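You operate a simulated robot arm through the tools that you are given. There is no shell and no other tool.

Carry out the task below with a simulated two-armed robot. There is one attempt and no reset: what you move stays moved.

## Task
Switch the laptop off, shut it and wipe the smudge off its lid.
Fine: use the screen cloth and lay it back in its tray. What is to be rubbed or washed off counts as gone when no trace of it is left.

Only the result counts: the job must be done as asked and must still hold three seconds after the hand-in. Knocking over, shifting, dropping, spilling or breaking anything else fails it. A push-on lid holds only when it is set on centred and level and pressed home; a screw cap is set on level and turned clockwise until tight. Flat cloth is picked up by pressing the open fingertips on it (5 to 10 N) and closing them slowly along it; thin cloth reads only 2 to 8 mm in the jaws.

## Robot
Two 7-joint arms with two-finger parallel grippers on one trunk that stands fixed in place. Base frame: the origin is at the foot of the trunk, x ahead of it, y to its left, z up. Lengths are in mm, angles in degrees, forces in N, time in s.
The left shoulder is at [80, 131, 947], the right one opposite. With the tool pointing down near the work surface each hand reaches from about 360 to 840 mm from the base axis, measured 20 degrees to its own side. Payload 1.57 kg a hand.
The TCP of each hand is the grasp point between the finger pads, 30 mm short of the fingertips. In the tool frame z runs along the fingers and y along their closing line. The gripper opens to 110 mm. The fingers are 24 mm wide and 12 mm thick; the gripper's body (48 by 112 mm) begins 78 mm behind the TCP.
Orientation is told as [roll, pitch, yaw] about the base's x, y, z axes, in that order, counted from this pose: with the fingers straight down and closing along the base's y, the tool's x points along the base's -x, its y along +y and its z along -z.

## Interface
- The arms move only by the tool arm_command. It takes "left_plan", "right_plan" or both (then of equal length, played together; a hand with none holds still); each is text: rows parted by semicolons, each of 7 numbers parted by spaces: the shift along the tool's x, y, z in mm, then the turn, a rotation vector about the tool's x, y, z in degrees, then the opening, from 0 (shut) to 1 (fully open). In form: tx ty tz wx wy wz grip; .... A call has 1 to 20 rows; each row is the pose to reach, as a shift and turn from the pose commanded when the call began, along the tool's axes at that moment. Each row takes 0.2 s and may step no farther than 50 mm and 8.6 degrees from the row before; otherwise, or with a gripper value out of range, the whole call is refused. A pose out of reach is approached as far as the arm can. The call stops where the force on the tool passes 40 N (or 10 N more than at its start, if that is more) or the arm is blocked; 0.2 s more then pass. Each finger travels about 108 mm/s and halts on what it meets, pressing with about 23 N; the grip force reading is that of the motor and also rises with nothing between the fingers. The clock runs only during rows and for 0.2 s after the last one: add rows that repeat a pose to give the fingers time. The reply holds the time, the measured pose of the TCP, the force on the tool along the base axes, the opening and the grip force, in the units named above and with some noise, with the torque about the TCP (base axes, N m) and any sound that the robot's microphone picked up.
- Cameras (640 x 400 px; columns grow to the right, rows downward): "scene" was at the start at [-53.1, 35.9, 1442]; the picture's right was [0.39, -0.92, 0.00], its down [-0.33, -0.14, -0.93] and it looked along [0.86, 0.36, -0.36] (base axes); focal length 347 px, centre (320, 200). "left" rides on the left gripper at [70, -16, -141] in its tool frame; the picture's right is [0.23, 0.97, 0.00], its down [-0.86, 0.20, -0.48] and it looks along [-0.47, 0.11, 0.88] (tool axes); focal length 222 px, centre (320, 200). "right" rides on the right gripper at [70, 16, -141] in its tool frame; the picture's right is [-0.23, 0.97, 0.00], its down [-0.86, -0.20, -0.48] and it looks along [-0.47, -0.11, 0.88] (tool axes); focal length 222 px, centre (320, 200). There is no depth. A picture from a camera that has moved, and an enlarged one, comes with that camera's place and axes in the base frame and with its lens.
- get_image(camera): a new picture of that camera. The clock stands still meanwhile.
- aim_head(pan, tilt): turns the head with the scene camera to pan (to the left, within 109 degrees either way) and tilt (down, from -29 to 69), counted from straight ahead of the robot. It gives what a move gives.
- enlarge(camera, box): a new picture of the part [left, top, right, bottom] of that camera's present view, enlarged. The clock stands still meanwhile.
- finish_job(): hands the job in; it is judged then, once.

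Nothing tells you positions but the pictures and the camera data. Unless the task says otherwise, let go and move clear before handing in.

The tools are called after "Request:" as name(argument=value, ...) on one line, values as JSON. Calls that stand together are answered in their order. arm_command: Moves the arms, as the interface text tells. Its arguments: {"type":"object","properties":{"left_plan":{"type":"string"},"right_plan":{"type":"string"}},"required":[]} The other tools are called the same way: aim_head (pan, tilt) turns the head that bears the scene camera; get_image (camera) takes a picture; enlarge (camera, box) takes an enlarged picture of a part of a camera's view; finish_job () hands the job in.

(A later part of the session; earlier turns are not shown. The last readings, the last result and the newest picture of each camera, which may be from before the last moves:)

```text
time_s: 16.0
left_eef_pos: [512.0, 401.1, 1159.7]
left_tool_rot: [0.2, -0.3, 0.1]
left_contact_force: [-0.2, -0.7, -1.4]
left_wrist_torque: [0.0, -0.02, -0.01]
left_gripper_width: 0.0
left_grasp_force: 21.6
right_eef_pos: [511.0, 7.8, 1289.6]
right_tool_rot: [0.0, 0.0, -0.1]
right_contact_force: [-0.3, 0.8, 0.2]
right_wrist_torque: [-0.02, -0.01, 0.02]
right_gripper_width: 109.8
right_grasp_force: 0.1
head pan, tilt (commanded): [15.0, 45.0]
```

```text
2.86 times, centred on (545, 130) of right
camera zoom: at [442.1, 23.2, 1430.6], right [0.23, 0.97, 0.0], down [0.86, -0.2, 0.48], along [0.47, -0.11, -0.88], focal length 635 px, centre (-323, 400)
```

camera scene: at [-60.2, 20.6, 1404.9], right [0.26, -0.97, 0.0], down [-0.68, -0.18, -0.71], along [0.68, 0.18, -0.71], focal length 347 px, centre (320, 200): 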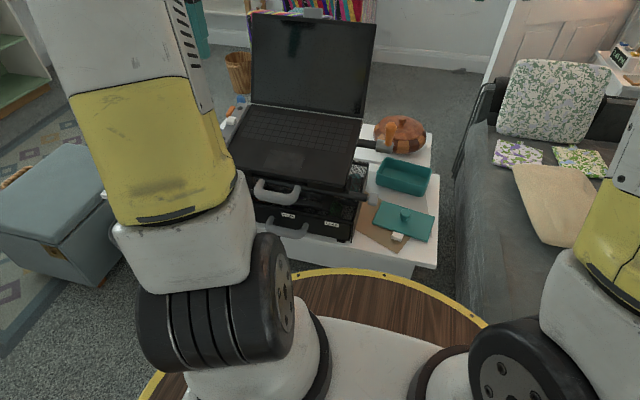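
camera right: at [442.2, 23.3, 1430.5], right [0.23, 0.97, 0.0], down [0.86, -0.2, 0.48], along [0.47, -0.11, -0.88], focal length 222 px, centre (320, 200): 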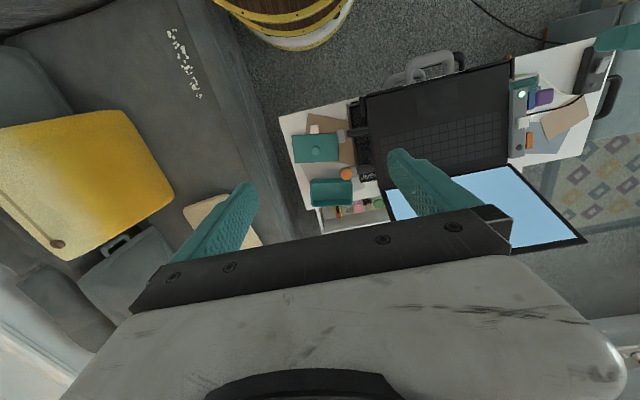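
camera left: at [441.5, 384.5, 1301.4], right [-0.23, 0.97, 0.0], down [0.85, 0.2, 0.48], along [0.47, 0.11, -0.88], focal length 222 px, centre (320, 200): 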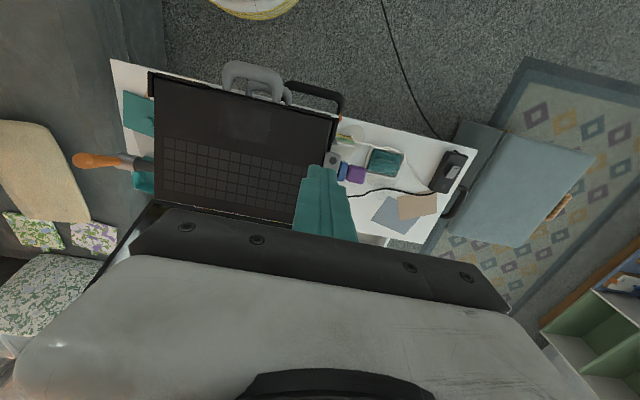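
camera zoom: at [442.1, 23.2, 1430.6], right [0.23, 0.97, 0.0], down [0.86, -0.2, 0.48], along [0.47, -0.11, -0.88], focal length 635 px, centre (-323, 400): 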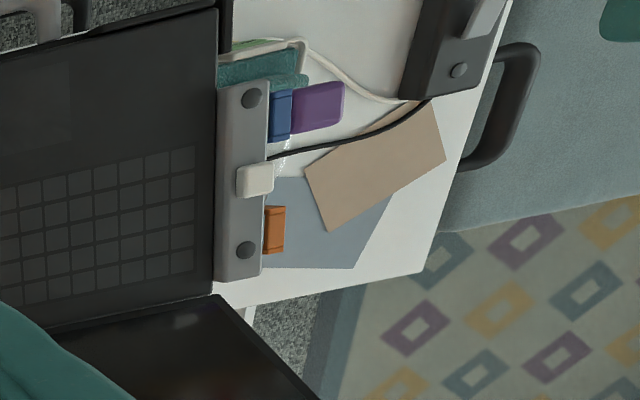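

The laptop is off. Next I'll check the lid's top edge before closing it.

Request:
enlarge(camera="scene", box=[235, 0, 395, 60])

Request:
aim_head(pan=20, tilt=32)

Request:
get_image(camera="scene")

```text
4.00 times, centred on (315, 30) of scene
camera zoom: at [-60.2, 20.6, 1404.9], right [0.26, -0.97, 0.0], down [-0.68, -0.18, -0.71], along [0.68, 0.18, -0.71], focal length 1389 px, centre (340, 880)
```

zoom: 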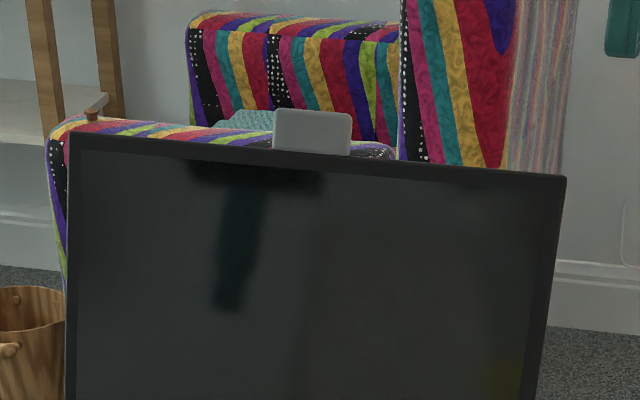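

```text
time_s: 16.8
left_eef_pos: [513.1, 401.7, 1160.0]
left_tool_rot: [0.2, -0.4, 0.0]
left_contact_force: [0.1, -0.2, -0.7]
left_wrist_torque: [0.0, 0.01, 0.02]
left_gripper_width: 0.0
left_grasp_force: 21.6
right_eef_pos: [512.1, 7.8, 1288.3]
right_tool_rot: [0.1, 0.0, -0.2]
right_contact_force: [-0.6, -0.5, 0.1]
right_wrist_torque: [-0.01, 0.06, -0.03]
right_gripper_width: 109.8
right_grasp_force: 0.0
head pan, tilt (commanded): [20.0, 32.0]
```

```text
taken
camera scene: at [-54.5, 30.2, 1424.3], right [0.34, -0.94, 0.0], down [-0.5, -0.18, -0.85], along [0.8, 0.29, -0.53], focal length 347 px, centre (320, 200)
```

scene: 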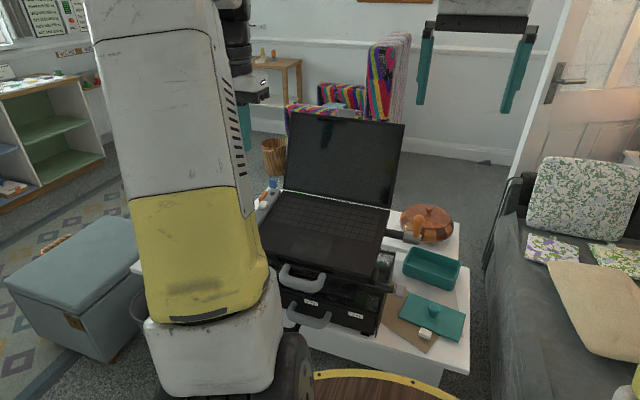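

Request:
enlarge(camera="scene", box=[270, 80, 430, 230])

```text
2.67 times, centred on (350, 155) of scene
camera zoom: at [-54.5, 30.2, 1424.3], right [0.34, -0.94, 0.0], down [-0.5, -0.18, -0.85], along [0.8, 0.29, -0.53], focal length 926 px, centre (240, 320)
```

zoom: 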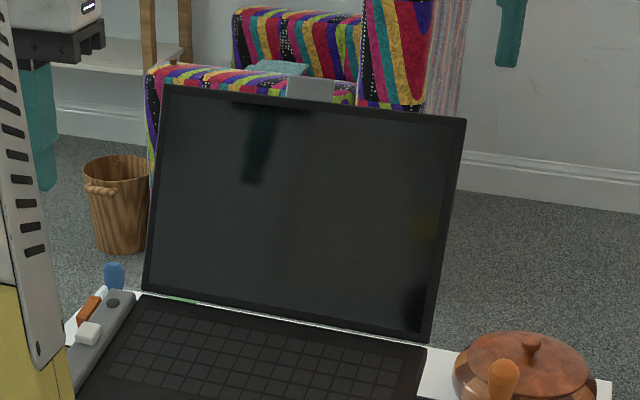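

The lid has a small grey tab standing up at the middle of its top edge. I'll tilt the left hand's closed fingers forward to hook behind the lid top and pull it shut, and close the right gripper so its camera sees the lid clearly.

Request:
arm_command(left_plan="-28 -37 -20 0 -8 0 0; -56 -74 -40 0 -16 0 0; -84 -112 -55 0 -24 0 0; -111 -149 -70 0 -32 0 0; -138 -186 -80 0 -40 0 0; -138 -186 -80 0 -40 0 0", right_plan="0 0 0 0 0 0 0.5; 0 0 0 0 0 0 0; 0 0 0 0 0 0 0; 0 0 0 0 0 0 0; 0 0 0 0 0 0 0; 0 0 0 0 0 0 0")

Request:
get_image(camera="scene")

Request:
get_image(camera="right")

Request:
get_image(camera="left")

```text
refused: row 1 steps farther than a row can; nothing moved
```

```text
taken
camera scene: at [-54.5, 30.2, 1424.3], right [0.34, -0.94, 0.0], down [-0.5, -0.18, -0.85], along [0.8, 0.29, -0.53], focal length 347 px, centre (320, 200)
```

scene: 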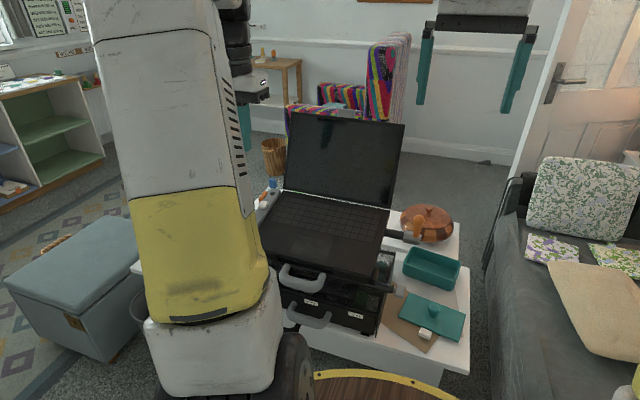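

```text
taken
camera right: at [442.2, 23.3, 1430.5], right [0.23, 0.97, 0.0], down [0.86, -0.2, 0.48], along [0.47, -0.11, -0.88], focal length 222 px, centre (320, 200)
```

right: 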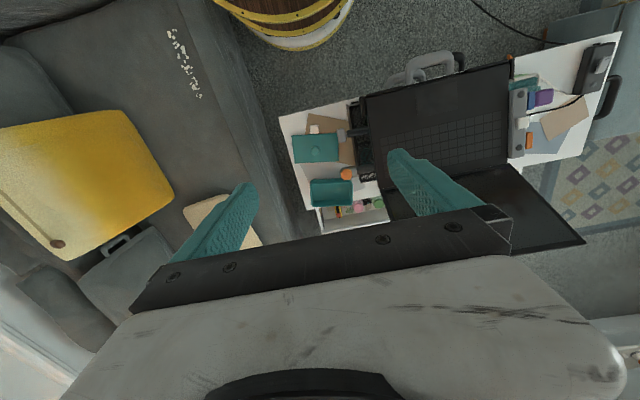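

```text
taken
camera left: at [441.9, 384.7, 1301.2], right [-0.23, 0.97, 0.0], down [0.85, 0.2, 0.48], along [0.47, 0.11, -0.87], focal length 222 px, centre (320, 200)
```

left: 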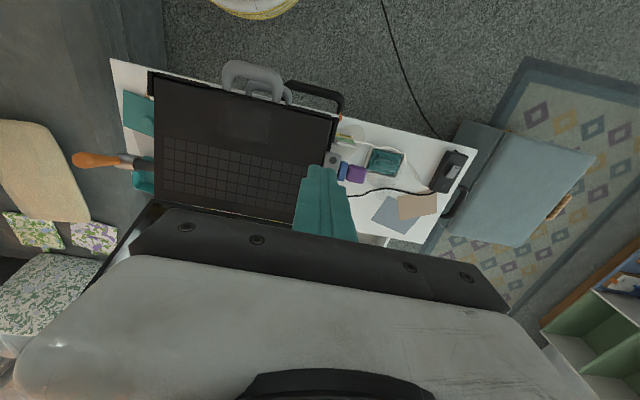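

One step was just too long, so I'll use smaller ones.

Request:
arm_command(left_plan="-23 -31 -14 0 -7 0 0; -46 -62 -28 0 -14 0 0; -69 -93 -42 0 -21 0 0; -92 -124 -56 0 -28 0 0; -115 -155 -68 0 -34 0 0; -138 -186 -80 0 -40 0 0; -138 -186 -80 0 -40 0 0", right_plan="0 0 0 0 0 0 0.5; 0 0 0 0 0 0 0; 0 0 0 0 0 0 0; 0 0 0 0 0 0 0; 0 0 0 0 0 0 0; 0 0 0 0 0 0 0; 0 0 0 0 0 0 0")

Request:
get_image(camera="scene")

Request:
get_image(camera="right")

Request:
get_image(camera="left")

```text
time_s: 18.4
left_eef_pos: [651.6, 213.3, 1240.7]
left_tool_rot: [0.2, -40.3, -0.1]
left_contact_force: [-0.3, 0.2, 0.5]
left_wrist_torque: [-0.03, 0.01, 0.01]
left_gripper_width: 0.0
left_grasp_force: 21.6
right_eef_pos: [512.0, 9.2, 1288.7]
right_tool_rot: [0.1, 0.0, 0.0]
right_contact_force: [-0.3, -0.6, -0.1]
right_wrist_torque: [0.0, 0.04, 0.01]
right_gripper_width: 0.0
right_grasp_force: 20.8
head pan, tilt (commanded): [20.0, 32.0]
```

```text
taken
camera scene: at [-54.5, 30.2, 1424.4], right [0.34, -0.94, 0.0], down [-0.5, -0.18, -0.85], along [0.8, 0.29, -0.53], focal length 347 px, centre (320, 200)
```

scene: 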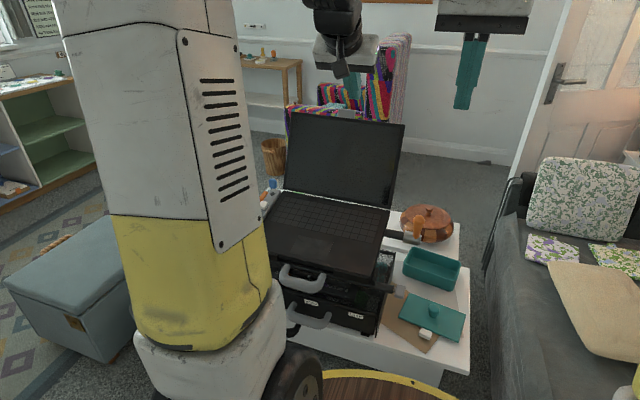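

```text
taken
camera right: at [442.2, 23.2, 1430.5], right [0.23, 0.97, 0.0], down [0.86, -0.2, 0.48], along [0.47, -0.11, -0.88], focal length 222 px, centre (320, 200)
```

right: 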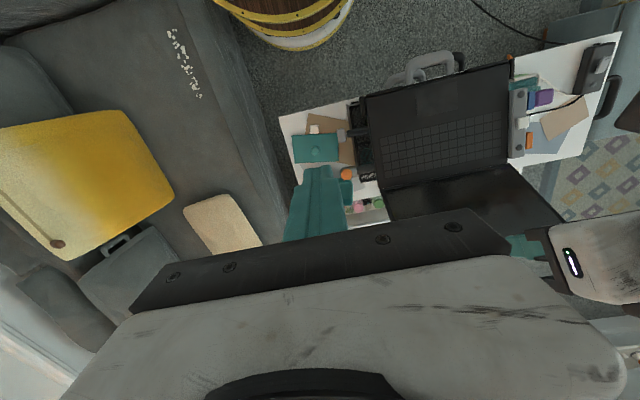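

```text
taken
camera left: at [506.6, 196.7, 1303.5], right [-0.17, 0.97, -0.14], down [0.34, 0.2, 0.92], along [0.92, 0.11, -0.37], focal length 222 px, centre (320, 200)
```

left: 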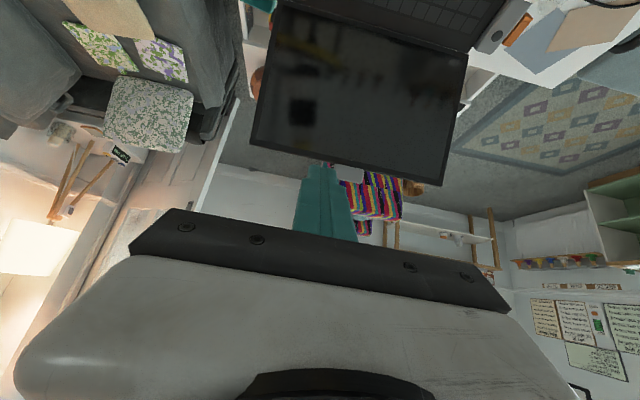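

Request:
enlarge(camera="left", box=[240, 100, 460, 240])

Request:
enlarge(camera="scene", box=[260, 30, 420, 220])

```text
2.86 times, centred on (350, 170) of left
camera zoom: at [506.6, 196.7, 1303.5], right [-0.17, 0.97, -0.14], down [0.34, 0.2, 0.92], along [0.92, 0.11, -0.37], focal length 635 px, centre (234, 286)
```

zoom: 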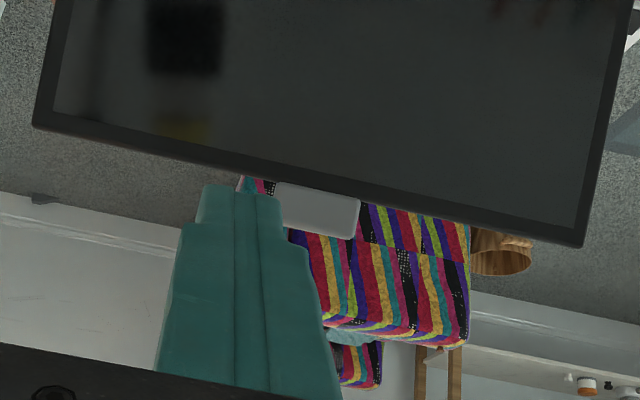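

```text
2.11 times, centred on (340, 125) of scene
camera zoom: at [-54.5, 30.2, 1424.4], right [0.34, -0.94, 0.0], down [-0.5, -0.18, -0.85], along [0.8, 0.29, -0.53], focal length 731 px, centre (278, 358)
```

zoom: 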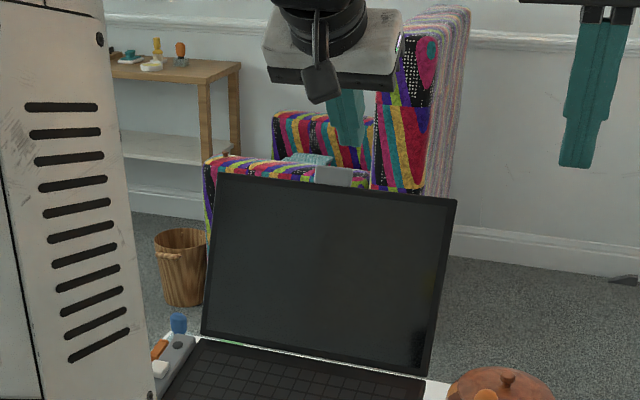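

The tab is about 46 mm wide and sticks out 22 mm, centred near (805, 271, 1131). I'll grip it lightly by its sides with the fingertips, which gives full control of the lid. First I move to an approach pose with the gripper open.

Request:
arm_command(left_plan="-12 19 32 0 -3.3 0 0.4; -24 38 64 0 -6.6 0 0.8; -36.7 57.7 95 0 -9.7 0 0.85; -36.7 57.7 95 0 -9.7 0 0.85")

Request:
get_image(camera="left")

Request:
enlarge(camera="scene", box=[260, 30, 420, 220])

```text
time_s: 19.4
left_eef_pos: [743.3, 272.2, 1193.0]
left_tool_rot: [0.3, -50.1, -0.3]
left_contact_force: [0.3, 0.0, 0.0]
left_wrist_torque: [0.03, 0.0, 0.02]
left_gripper_width: 93.4
left_grasp_force: 0.1
right_eef_pos: [511.7, 7.9, 1289.2]
right_tool_rot: [0.1, 0.0, -0.1]
right_contact_force: [0.7, 0.5, 0.9]
right_wrist_torque: [0.02, -0.03, 0.03]
right_gripper_width: 0.0
right_grasp_force: 22.0
head pan, tilt (commanded): [20.0, 32.0]
```

```text
taken
camera left: at [590.6, 255.3, 1230.7], right [-0.15, 0.97, -0.17], down [0.18, 0.2, 0.96], along [0.97, 0.11, -0.21], focal length 222 px, centre (320, 200)
```

left: 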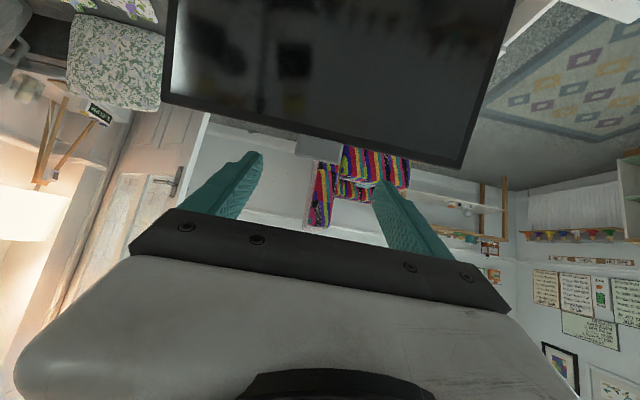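

```text
2.11 times, centred on (340, 125) of scene
camera zoom: at [-54.4, 30.2, 1424.4], right [0.34, -0.94, 0.0], down [-0.5, -0.18, -0.85], along [0.8, 0.29, -0.53], focal length 731 px, centre (278, 358)
```

zoom: 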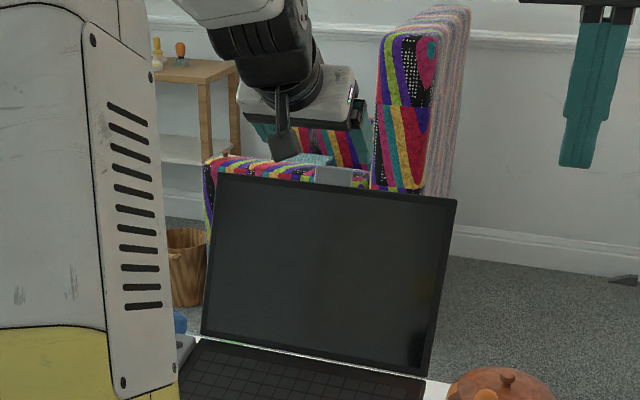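

Request:
enlarge(camera="left", box=[220, 100, 420, 230])

```text
3.08 times, centred on (320, 165) of left
camera zoom: at [590.6, 255.3, 1230.7], right [-0.15, 0.97, -0.17], down [0.18, 0.2, 0.96], along [0.97, 0.11, -0.21], focal length 684 px, centre (320, 308)
```

zoom: 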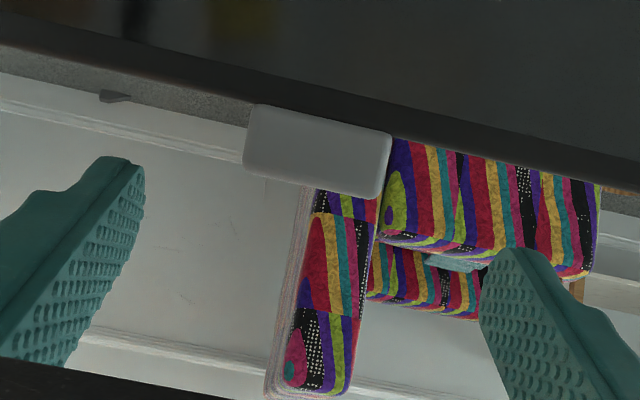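

Request:
arm_command(left_plan="1 -2 18 0 0 0 0.85; 2 -2 36 0 0 0 0.85; 2.5 -2 48 0 0 0 0.85; 2.5 -2 48 0 0 0 0.85")

Request:
enlarge(camera="left", box=[220, 100, 420, 230])

Request:
enlarge(camera="right", box=[480, 130, 640, 260])

```text
time_s: 20.4
left_eef_pos: [778.0, 270.0, 1158.5]
left_tool_rot: [0.2, -50.1, -0.2]
left_contact_force: [0.5, 0.5, -0.5]
left_wrist_torque: [0.0, 0.0, -0.01]
left_gripper_width: 93.5
left_grasp_force: 0.0
right_eef_pos: [511.2, 7.0, 1289.2]
right_tool_rot: [0.1, -0.1, -0.1]
right_contact_force: [0.6, 0.2, 0.6]
right_wrist_torque: [0.0, 0.02, -0.01]
right_gripper_width: 0.0
right_grasp_force: 21.2
head pan, tilt (commanded): [20.0, 32.0]
```

```text
3.08 times, centred on (320, 165) of left
camera zoom: at [625.0, 252.4, 1197.2], right [-0.15, 0.97, -0.17], down [0.18, 0.2, 0.96], along [0.97, 0.11, -0.21], focal length 684 px, centre (320, 308)
```

zoom: 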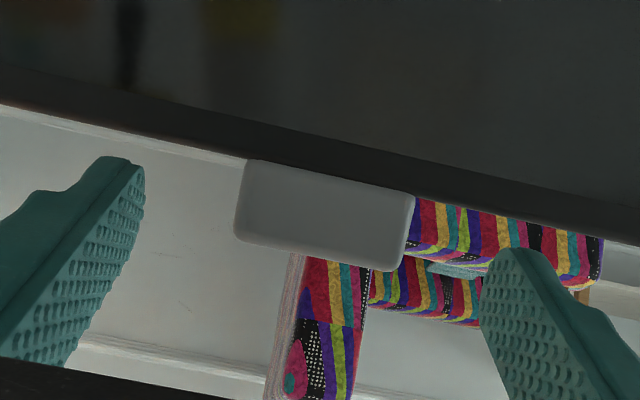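

```text
3.08 times, centred on (560, 195) of right
camera zoom: at [442.2, 23.3, 1430.5], right [0.23, 0.97, 0.0], down [0.86, -0.2, 0.48], along [0.47, -0.11, -0.88], focal length 684 px, centre (-418, 215)
```

zoom: 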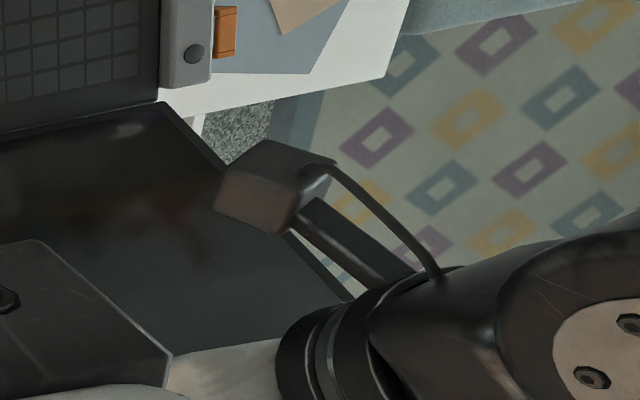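

The pose is reachable and the fingers straddle the tab. I'll go in a little farther, slightly raised to stay clear of the lid edge, and then close on the tab's sides.

Request:
arm_command(left_plan="-6 0 0 0 0 0 0.85; -6 0 8 0 0 0 0.85; -6 0 15 0 0 0 0.85; -6 0 15 0 0 0 0.85")

Request:
enlarge(camera="left", box=[220, 100, 420, 230])

```text
time_s: 21.4
left_eef_pos: [792.9, 270.9, 1156.8]
left_tool_rot: [0.2, -50.1, -0.2]
left_contact_force: [-0.5, -0.2, 0.1]
left_wrist_torque: [0.01, 0.04, -0.01]
left_gripper_width: 93.8
left_grasp_force: 0.1
right_eef_pos: [510.8, 8.9, 1289.4]
right_tool_rot: [0.0, 0.0, -0.1]
right_contact_force: [0.5, -0.6, 0.3]
right_wrist_torque: [0.01, 0.02, -0.01]
right_gripper_width: 0.2
right_grasp_force: 21.3
head pan, tilt (commanded): [20.0, 32.0]
```

```text
3.08 times, centred on (320, 165) of left
camera zoom: at [639.2, 253.4, 1193.0], right [-0.15, 0.97, -0.17], down [0.18, 0.2, 0.96], along [0.97, 0.11, -0.21], focal length 684 px, centre (320, 308)
```

zoom: 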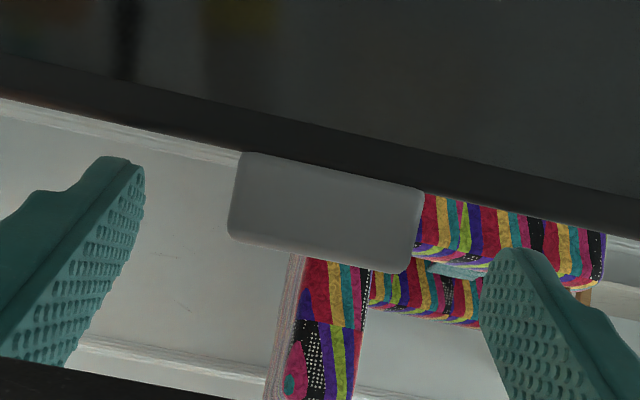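

Request:
arm_command(left_plan="0 1.5 0 0 0 0 0.7; 0 1.5 0 0 0 0 0.5; 0 1.5 0 0 0 0 0.35; 0 1.5 0 0 0 0 0.3; 0 1.5 0 0 0 0 0.3")

Request:
enlarge(camera="left", box=[220, 100, 420, 230])

```text
time_s: 22.6
left_eef_pos: [791.9, 269.9, 1154.5]
left_tool_rot: [0.0, -50.1, -0.2]
left_contact_force: [0.9, -7.9, -0.1]
left_wrist_torque: [-0.67, 0.15, 0.01]
left_gripper_width: 47.8
left_grasp_force: 22.6
right_eef_pos: [512.0, 6.9, 1289.6]
right_tool_rot: [0.1, 0.1, -0.1]
right_contact_force: [-0.2, 0.6, -0.7]
right_wrist_torque: [-0.04, 0.01, 0.01]
right_gripper_width: 0.1
right_grasp_force: 21.3
head pan, tilt (commanded): [20.0, 32.0]
```

```text
3.08 times, centred on (320, 165) of left
camera zoom: at [639.2, 253.7, 1193.1], right [-0.14, 0.97, -0.17], down [0.18, 0.2, 0.96], along [0.97, 0.11, -0.21], focal length 684 px, centre (320, 308)
```

zoom: 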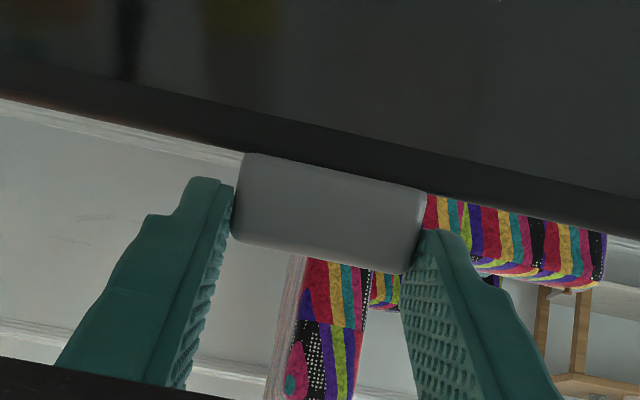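

The tab is held (47.8 mm wide). Now I swing it along an arc about the hinge, which I take to be near x=724, z=915, starting with the first 15 degrees to check the forces.

Request:
arm_command(left_plan="3.5 -1.5 -9.5 0 0 0 0.3; 7.7 -1.5 -19 0 0 0 0.3; 12.2 -1.5 -28.3 0 0 0 0.3; 17 -1.5 -37.4 0 0 0 0.3; 22.3 -1.5 -46.2 0 0 0 0.3; 27.8 -1.5 -54.8 0 0 0 0.3; 27.8 -1.5 -54.8 0 0 0 0.3")

Request:
get_image(camera="left")

Request:
get_image(camera="scene")

```text
time_s: 24.2
left_eef_pos: [731.6, 271.4, 1169.5]
left_tool_rot: [0.3, -50.1, -0.2]
left_contact_force: [3.7, -1.5, 7.0]
left_wrist_torque: [-0.33, -0.6, 0.31]
left_gripper_width: 47.6
left_grasp_force: 22.7
right_eef_pos: [512.8, 8.2, 1289.1]
right_tool_rot: [0.1, 0.0, -0.1]
right_contact_force: [0.0, 0.4, -0.9]
right_wrist_torque: [0.04, -0.02, -0.01]
right_gripper_width: 0.3
right_grasp_force: 21.5
head pan, tilt (commanded): [20.0, 32.0]
```

```text
taken
camera left: at [578.6, 254.2, 1206.4], right [-0.15, 0.97, -0.17], down [0.18, 0.2, 0.96], along [0.97, 0.11, -0.2], focal length 222 px, centre (320, 200)
```

left: 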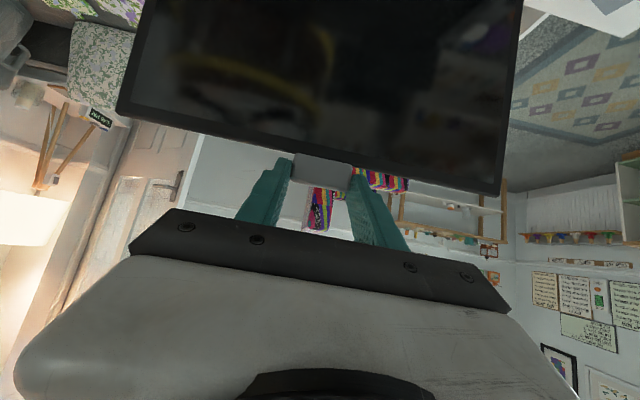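

```text
taken
camera scene: at [-54.5, 30.1, 1424.4], right [0.34, -0.94, 0.0], down [-0.5, -0.18, -0.85], along [0.8, 0.29, -0.53], focal length 347 px, centre (320, 200)
```

scene: 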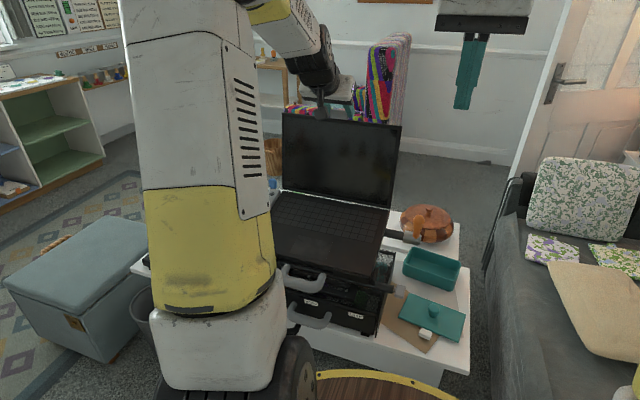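

The lid is following smoothly with low force, so I continue the arc.

Request:
arm_command(left_plan="12.3 0 -16.4 0 0 0 0.3; 26 0 -31.8 0 0 0 0.3; 41 0 -45.8 0 0 0 0.3; 57.2 0 -58.5 0 0 0 0.3; 74.4 0 -69.7 0 0 0 0.3; 74.4 0 -69.7 0 0 0 0.3")

Request:
get_image(camera="left")

Request:
get_image(camera="scene")

```text
time_s: 25.6
left_eef_pos: [627.3, 270.6, 1156.2]
left_tool_rot: [0.2, -50.0, -0.3]
left_contact_force: [-0.3, 3.0, 3.7]
left_wrist_torque: [-0.11, -0.16, 0.36]
left_gripper_width: 47.9
left_grasp_force: 22.7
right_eef_pos: [511.9, 7.9, 1289.8]
right_tool_rot: [0.1, 0.0, -0.2]
right_contact_force: [0.2, 0.2, 0.6]
right_wrist_torque: [0.0, -0.03, -0.02]
right_gripper_width: 0.0
right_grasp_force: 21.1
head pan, tilt (commanded): [20.0, 32.0]
```

```text
taken
camera left: at [474.2, 253.8, 1193.7], right [-0.15, 0.97, -0.17], down [0.18, 0.2, 0.96], along [0.97, 0.11, -0.21], focal length 222 px, centre (320, 200)
```

left: 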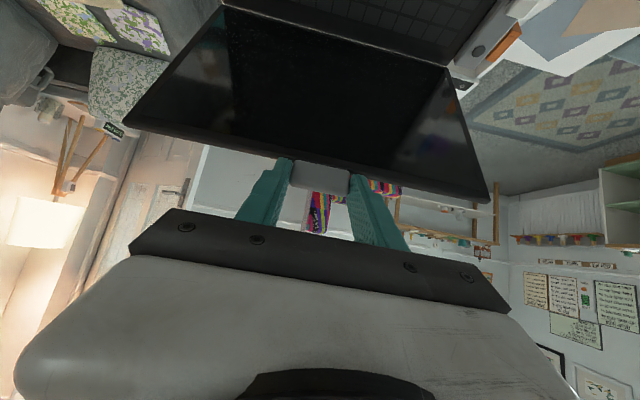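

```text
taken
camera scene: at [-54.6, 30.3, 1424.4], right [0.34, -0.94, 0.0], down [-0.5, -0.18, -0.85], along [0.8, 0.29, -0.53], focal length 347 px, centre (320, 200)
```

scene: 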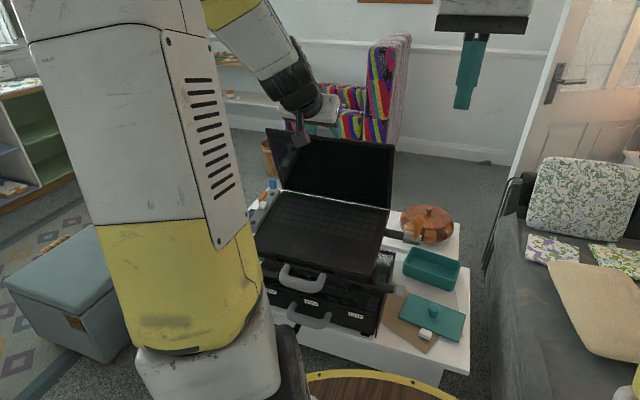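

Request:
arm_command(left_plan="18.1 0 -9.7 0 0 0 0.3; 37 0 -17.8 0 0 0 0.3; 56.5 0 -24.1 0 0 0 0.3; 76.6 0 -28.9 0 0 0 0.3; 96.8 0 -31.7 0 0 0 0.3; 117.5 0 -32.9 0 0 0 0.3; 117.5 0 -32.9 0 0 0 0.3")

Request:
get_image(camera="left")

Request:
get_image(camera="scene")

```text
time_s: 27.2
left_eef_pos: [529.3, 271.1, 1086.1]
left_tool_rot: [0.2, -50.0, -0.2]
left_contact_force: [-5.5, -12.3, 8.7]
left_wrist_torque: [-0.48, -0.59, -0.2]
left_gripper_width: 47.7
left_grasp_force: 23.3
right_eef_pos: [510.8, 6.6, 1290.3]
right_tool_rot: [0.2, 0.1, -0.1]
right_contact_force: [0.2, -0.1, 1.5]
right_wrist_torque: [-0.01, 0.03, 0.03]
right_gripper_width: 0.1
right_grasp_force: 21.8
head pan, tilt (commanded): [20.0, 32.0]
```

```text
taken
camera left: at [376.5, 253.9, 1124.0], right [-0.14, 0.97, -0.17], down [0.18, 0.2, 0.96], along [0.97, 0.11, -0.21], focal length 222 px, centre (320, 200)
```

left: 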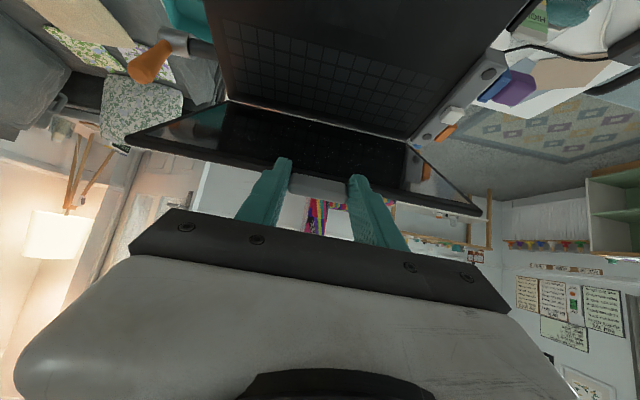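

```text
taken
camera scene: at [-55.0, 29.5, 1424.4], right [0.34, -0.94, 0.0], down [-0.5, -0.18, -0.85], along [0.8, 0.29, -0.53], focal length 347 px, centre (320, 200)
```

scene: 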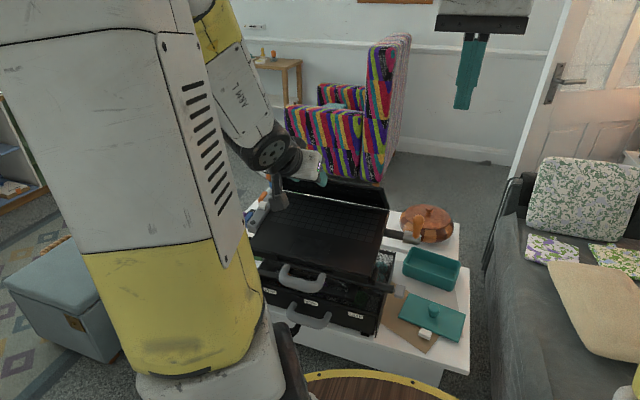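

Request:
arm_command(left_plan="20.5 -1 0.7 0 0 0 0.3; 40.9 -1 3.1 0 0 0 0.3; 61.1 -1 7.4 0 0 0 0.3; 61.1 -1 7.4 0 0 0 0.3")

Request:
get_image(camera="left")

Request:
enlarge(camera="scene", box=[220, 140, 420, 340])

```text
time_s: 27.9
left_eef_pos: [503.8, 270.7, 1049.2]
left_tool_rot: [0.1, -49.8, -0.3]
left_contact_force: [-27.2, -5.1, 14.8]
left_wrist_torque: [-0.04, -0.03, 0.0]
left_gripper_width: 47.7
left_grasp_force: 8.1
left hand out of reach, approached as far as the arm can: row 3
right_eef_pos: [509.7, 7.7, 1290.7]
right_tool_rot: [0.1, -0.1, 0.1]
right_contact_force: [-0.2, 0.0, -0.9]
right_wrist_torque: [-0.02, 0.0, -0.03]
right_gripper_width: 0.3
right_grasp_force: 20.9
head pan, tilt (commanded): [20.0, 32.0]
stopped in row 3 (left hand): the force on the tool passed its limit at 43 N (the readings are from after the stop); the commanded pose is now the measured one
```

```text
taken
camera left: at [349.7, 254.1, 1086.5], right [-0.15, 0.97, -0.17], down [0.19, 0.2, 0.96], along [0.97, 0.11, -0.21], focal length 222 px, centre (320, 200)
```

left: 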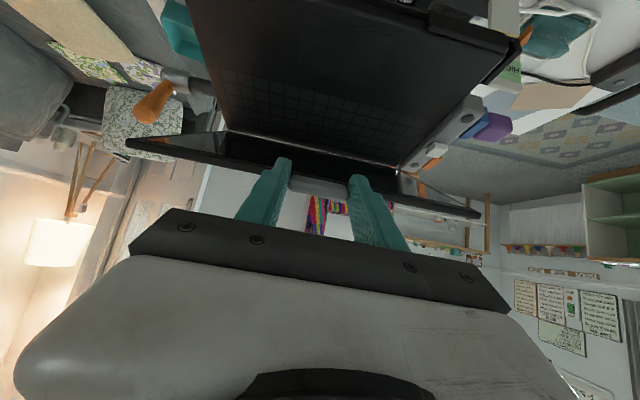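

```text
2.00 times, centred on (320, 240) of scene
camera zoom: at [-56.5, 29.7, 1424.3], right [0.34, -0.94, 0.0], down [-0.5, -0.18, -0.85], along [0.8, 0.29, -0.53], focal length 694 px, centre (320, 120)
```

zoom: 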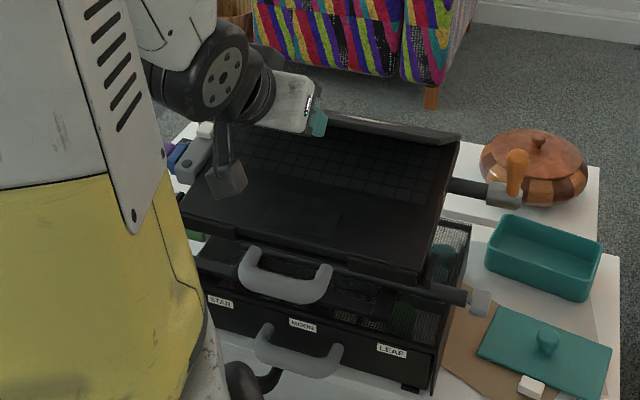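

The forearm has reached a kinematic limit with the lid about 60° of the way down. Earlier the lid pushed back against the hand instead of hanging on it, so the hinge seems to hold by friction. I'll let go of the tab gently.

Request:
arm_command(left_plan="0 0 0 0 0 0 0.45; 0 0 0 0 0 0 0.6; 0 0 0 0 0 0 0.8; 0 0 0 0 0 0 0.8")

Request:
get_image(camera="left")

Request:
enlarge(camera="scene", box=[220, 140, 420, 340])

```text
time_s: 28.9
left_eef_pos: [503.7, 271.0, 1049.6]
left_tool_rot: [0.2, -49.9, -0.2]
left_contact_force: [-25.3, -8.2, 15.3]
left_wrist_torque: [0.7, -0.12, 0.87]
left_gripper_width: 80.7
left_grasp_force: 0.0
right_eef_pos: [510.2, 8.5, 1288.9]
right_tool_rot: [0.1, 0.0, -0.1]
right_contact_force: [-0.2, 0.1, 0.6]
right_wrist_torque: [-0.01, 0.02, -0.01]
right_gripper_width: 0.0
right_grasp_force: 21.3
head pan, tilt (commanded): [20.0, 32.0]
```

```text
taken
camera left: at [351.1, 253.7, 1086.7], right [-0.14, 0.97, -0.17], down [0.19, 0.2, 0.96], along [0.97, 0.11, -0.21], focal length 222 px, centre (320, 200)
```

left: 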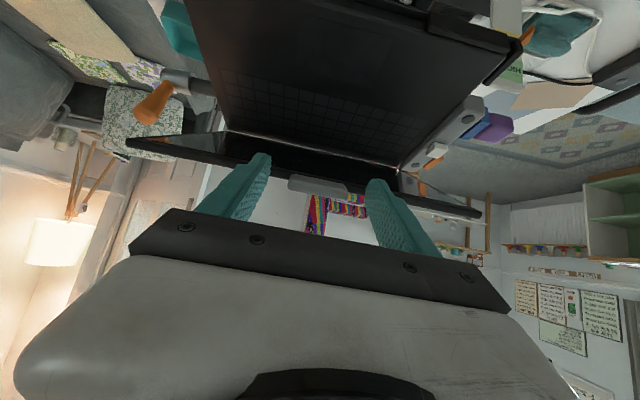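

```text
2.00 times, centred on (320, 240) of scene
camera zoom: at [-56.1, 29.5, 1424.3], right [0.34, -0.94, 0.0], down [-0.5, -0.18, -0.85], along [0.8, 0.29, -0.53], focal length 694 px, centre (320, 120)
```

zoom: 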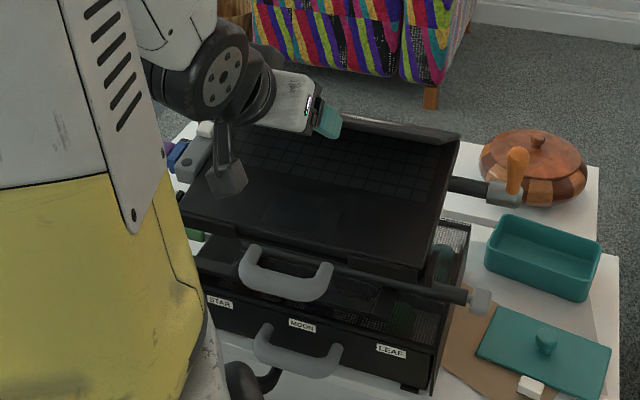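

The lid stays where it is; the remaining force is only the fingertips leaning on its edge. I'll back off and rise clear.

Request:
arm_command(left_plan="0 0 -6 0 0 0 0.8; -8 0 -14 0 0 0 0.8; -31 0 -33 0 0 0 0.8; -61 0 -59 0 0 0 0.8; -92 0 -84 0 0 0 0.8; -115 0 -106 0 0 0 0.8; -115 0 -106 0 0 0 0.8")

Request:
get_image(camera="left")

Request:
get_image(camera="scene")

Request:
get_image(camera="right")

```text
time_s: 30.5
left_eef_pos: [502.3, 271.7, 1205.0]
left_tool_rot: [0.2, -50.0, -0.2]
left_contact_force: [0.6, -0.8, -0.4]
left_wrist_torque: [0.0, 0.02, 0.03]
left_gripper_width: 88.0
left_grasp_force: 0.0
right_eef_pos: [512.2, 9.2, 1288.8]
right_tool_rot: [-0.1, 0.0, 0.0]
right_contact_force: [0.4, 0.3, -0.6]
right_wrist_torque: [0.01, 0.01, 0.02]
right_gripper_width: 0.2
right_grasp_force: 21.1
head pan, tilt (commanded): [20.0, 32.0]
```

```text
taken
camera left: at [348.6, 255.6, 1243.8], right [-0.15, 0.97, -0.17], down [0.19, 0.2, 0.96], along [0.97, 0.11, -0.21], focal length 222 px, centre (320, 200)
```

left: 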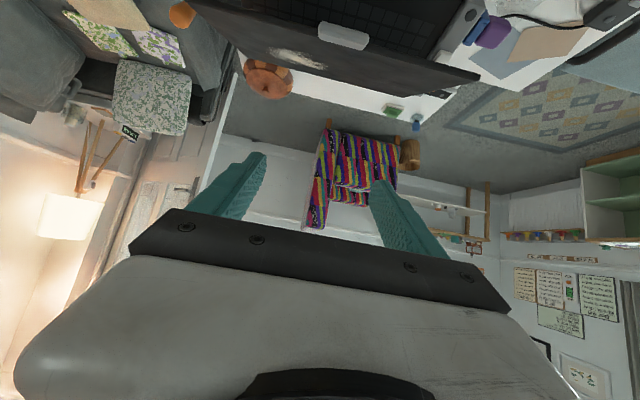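

```text
taken
camera scene: at [-54.6, 30.2, 1424.4], right [0.34, -0.94, 0.0], down [-0.5, -0.18, -0.85], along [0.8, 0.29, -0.53], focal length 347 px, centre (320, 200)
```

scene: 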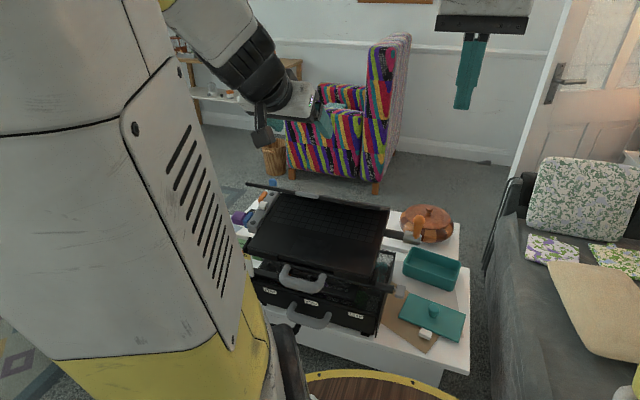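

```text
taken
camera right: at [442.1, 23.3, 1430.4], right [0.23, 0.97, 0.0], down [0.86, -0.2, 0.48], along [0.47, -0.11, -0.88], focal length 222 px, centre (320, 200)
```

right: 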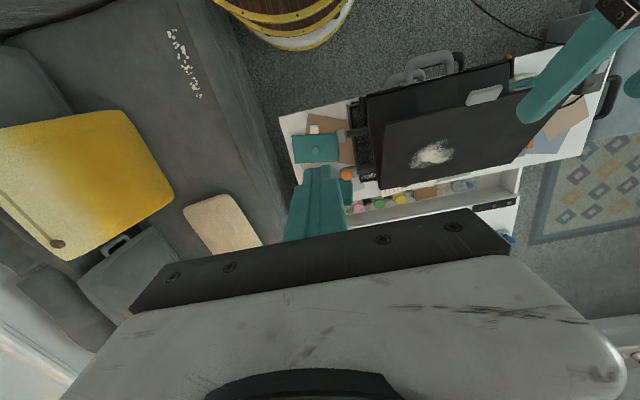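

The lid holds by friction at about 60°, and a whitish smudge is visible on the right half of its outside. I'll bring the closed fingers straight down over the left part of the lid and push it shut.

Request:
arm_command(left_plan="8 5.5 20 0 8.3 0 0.4; 16 11 40 0 16.6 0 0; 24 16.5 61 0 25 0 0; 32 22 81 0 33.4 0 0; 40 27.5 102 0 41.7 0 0; 47.6 33 122 0 50 0 0; 47.6 33 122 0 50 0 0")

Request:
get_image(camera="left")

Request:
get_image(camera="scene")

Request:
enlarge(camera="right", box=[340, 40, 640, 220])

```text
time_s: 32.1
left_eef_pos: [563.4, 302.6, 1091.8]
left_tool_rot: [0.0, 0.1, -0.2]
left_contact_force: [-0.9, 0.2, 0.2]
left_wrist_torque: [-0.02, -0.01, 0.03]
left_gripper_width: 0.2
left_grasp_force: 21.4
right_eef_pos: [513.8, 7.9, 1289.1]
right_tool_rot: [0.0, 0.0, -0.1]
right_contact_force: [-0.5, -0.5, 0.2]
right_wrist_torque: [-0.02, 0.01, 0.0]
right_gripper_width: 0.2
right_grasp_force: 20.5
head pan, tilt (commanded): [20.0, 32.0]
```

```text
taken
camera left: at [493.6, 287.0, 1233.3], right [-0.23, 0.97, 0.0], down [0.86, 0.2, 0.48], along [0.46, 0.11, -0.88], focal length 222 px, centre (320, 200)
```

left: 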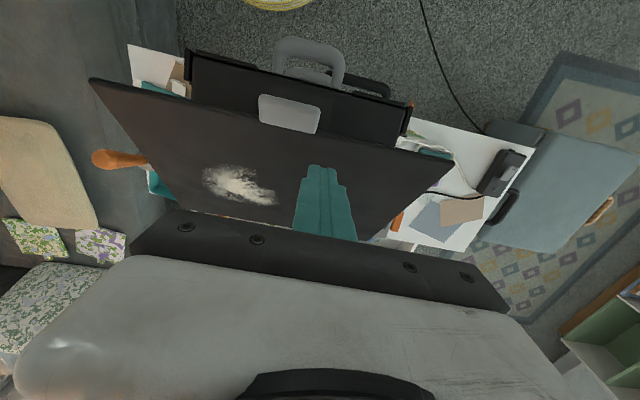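

```text
taken
camera scene: at [-54.4, 30.2, 1424.4], right [0.34, -0.94, 0.0], down [-0.5, -0.18, -0.85], along [0.8, 0.29, -0.53], focal length 347 px, centre (320, 200)
```

scene: 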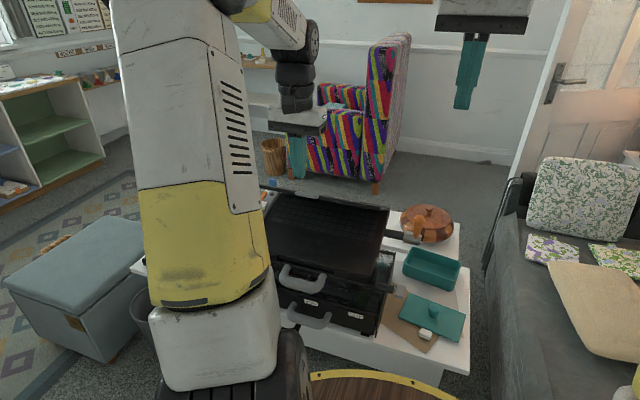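

```text
2.13 times, centred on (490, 130) of right
camera zoom: at [442.3, 23.3, 1430.3], right [0.23, 0.97, 0.0], down [0.86, -0.2, 0.48], along [0.47, -0.11, -0.88], focal length 474 px, centre (-43, 349)
```

zoom: 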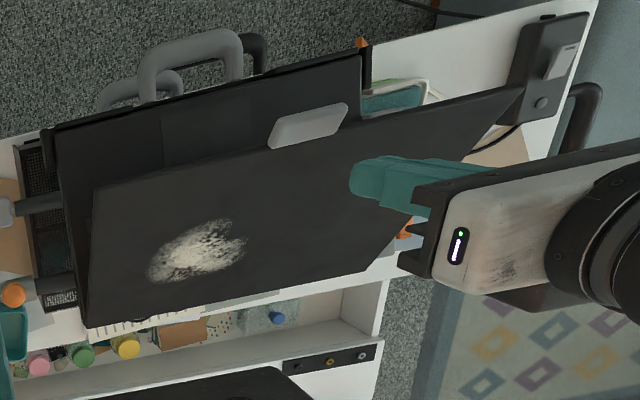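

Request:
arm_command(left_plan="0 0 15 0 0 0 0; 0 0 30 0 0 0 0; 0 0 40 0 0 0 0; 0 0 50 0 0 0 0; 0 0 60 0 0 0 0; 0 0 70 0 0 0 0; 0 0 80 0 0 0 0; 0 0 80 0 0 0 0")

Request:
get_image(camera="left")

Request:
enlarge(camera="right", box=[340, 40, 640, 220])

```text
time_s: 33.9
left_eef_pos: [560.9, 303.5, 1007.7]
left_tool_rot: [0.2, 0.1, -0.1]
left_contact_force: [0.5, -0.8, 0.3]
left_wrist_torque: [0.01, 0.0, -0.02]
left_gripper_width: 0.0
left_grasp_force: 21.7
right_eef_pos: [512.4, 7.4, 1288.9]
right_tool_rot: [0.0, 0.0, -0.1]
right_contact_force: [-0.6, -0.6, 0.5]
right_wrist_torque: [-0.01, 0.02, 0.0]
right_gripper_width: 0.1
right_grasp_force: 21.3
head pan, tilt (commanded): [20.0, 32.0]
```

```text
taken
camera left: at [491.1, 286.8, 1150.0], right [-0.23, 0.97, 0.0], down [0.86, 0.2, 0.48], along [0.46, 0.11, -0.88], focal length 222 px, centre (320, 200)
```

left: 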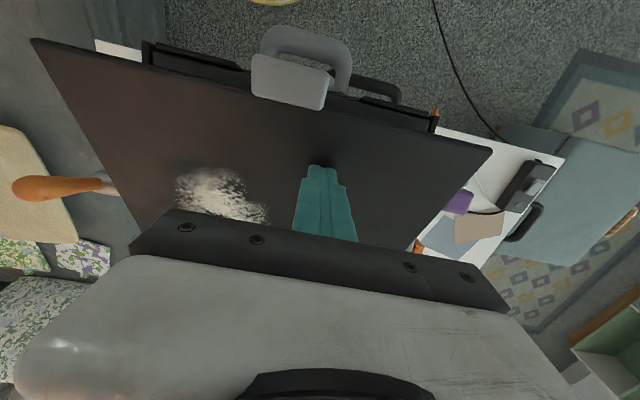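

```text
2.13 times, centred on (490, 130) of right
camera zoom: at [442.3, 23.3, 1430.4], right [0.23, 0.97, 0.0], down [0.86, -0.2, 0.48], along [0.47, -0.11, -0.88], focal length 474 px, centre (-43, 349)
```

zoom: 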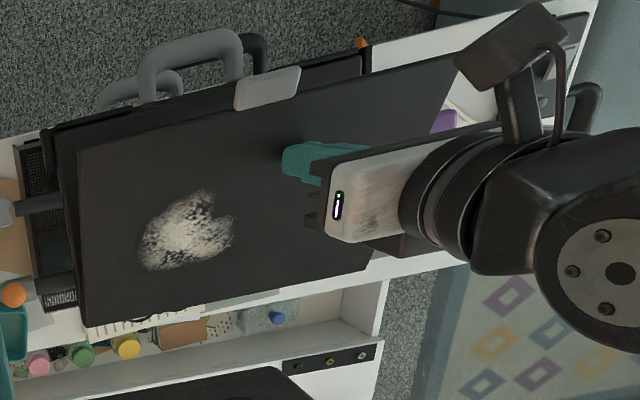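

The lid is swinging down under the fingers with almost no force, so I keep pushing.

Request:
arm_command(left_plan="0 0 10 0 0 0 0; 0 0 20 0 0 0 0; 0 0 30 0 0 0 0; 0 0 40 0 0 0 0; 0 0 48 0 0 0 0; 0 0 48 0 0 0 0")

Request:
get_image(camera="left")

Request:
enlarge(camera="right", box=[340, 40, 640, 220])

```text
time_s: 35.3
left_eef_pos: [559.7, 303.4, 960.9]
left_tool_rot: [0.1, 0.1, -0.2]
left_contact_force: [0.8, 0.1, -0.1]
left_wrist_torque: [0.01, -0.01, -0.02]
left_gripper_width: 0.0
left_grasp_force: 21.9
right_eef_pos: [511.4, 8.0, 1289.1]
right_tool_rot: [0.0, -0.1, -0.1]
right_contact_force: [0.7, 1.1, -0.2]
right_wrist_torque: [-0.01, -0.03, 0.04]
right_gripper_width: 0.0
right_grasp_force: 21.1
head pan, tilt (commanded): [20.0, 32.0]
```

```text
taken
camera left: at [491.3, 286.9, 1102.3], right [-0.23, 0.97, 0.0], down [0.86, 0.2, 0.48], along [0.46, 0.11, -0.88], focal length 222 px, centre (320, 200)
```

left: 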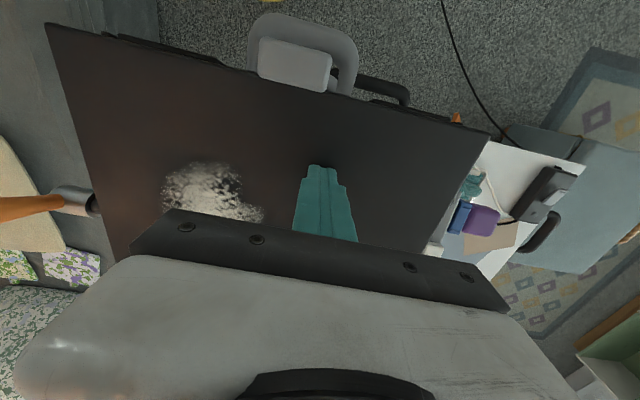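

```text
2.13 times, centred on (490, 130) of right
camera zoom: at [442.3, 23.3, 1430.4], right [0.23, 0.97, 0.0], down [0.86, -0.2, 0.48], along [0.47, -0.11, -0.88], focal length 474 px, centre (-43, 349)
```

zoom: 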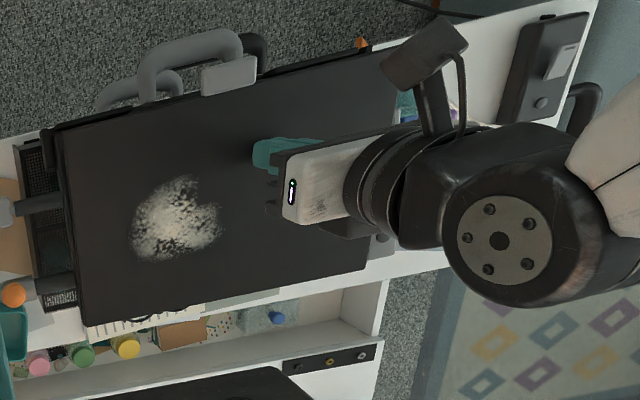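

Request:
arm_command(left_plan="0 0 5 0 0 0 0; 0 0 10 0 0 0 0; 0 0 14 0 0 0 0; 0 0 17 0 0 0 0; 0 0 17 0 0 0 0")

Request:
enlarge(camera="right", box=[340, 40, 640, 220])

Request:
enlarge(camera="scene", box=[220, 140, 420, 340])

```text
time_s: 36.5
left_eef_pos: [562.6, 304.0, 944.5]
left_tool_rot: [0.1, 0.0, 0.0]
left_contact_force: [-0.4, -0.1, 0.0]
left_wrist_torque: [0.02, -0.01, -0.02]
left_gripper_width: 0.1
left_grasp_force: 21.1
right_eef_pos: [511.0, 7.9, 1289.3]
right_tool_rot: [0.1, 0.0, -0.1]
right_contact_force: [0.6, 1.0, 0.5]
right_wrist_torque: [0.01, 0.01, 0.01]
right_gripper_width: 0.0
right_grasp_force: 20.6
head pan, tilt (commanded): [20.0, 32.0]
```

```text
2.13 times, centred on (490, 130) of right
camera zoom: at [442.3, 23.3, 1430.4], right [0.23, 0.97, 0.0], down [0.86, -0.2, 0.48], along [0.47, -0.11, -0.88], focal length 474 px, centre (-43, 349)
```

zoom: 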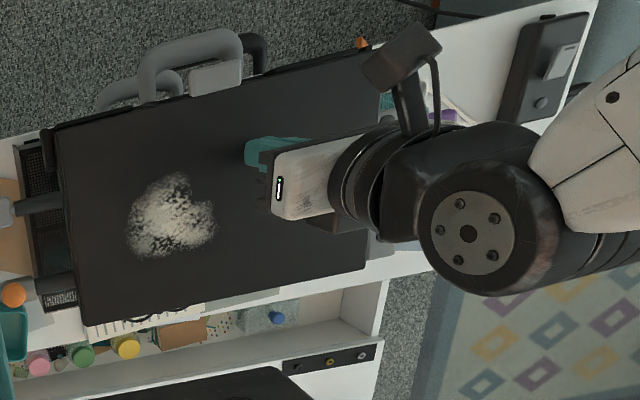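

```text
2.00 times, centred on (320, 240) of scene
camera zoom: at [-54.4, 30.2, 1424.4], right [0.34, -0.94, 0.0], down [-0.5, -0.18, -0.85], along [0.8, 0.29, -0.53], focal length 694 px, centre (320, 120)
```

zoom: 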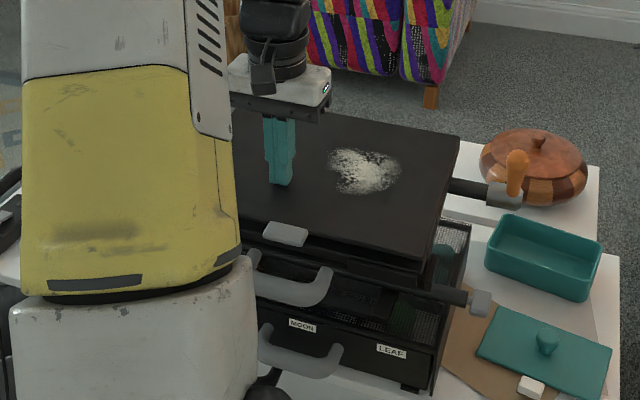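

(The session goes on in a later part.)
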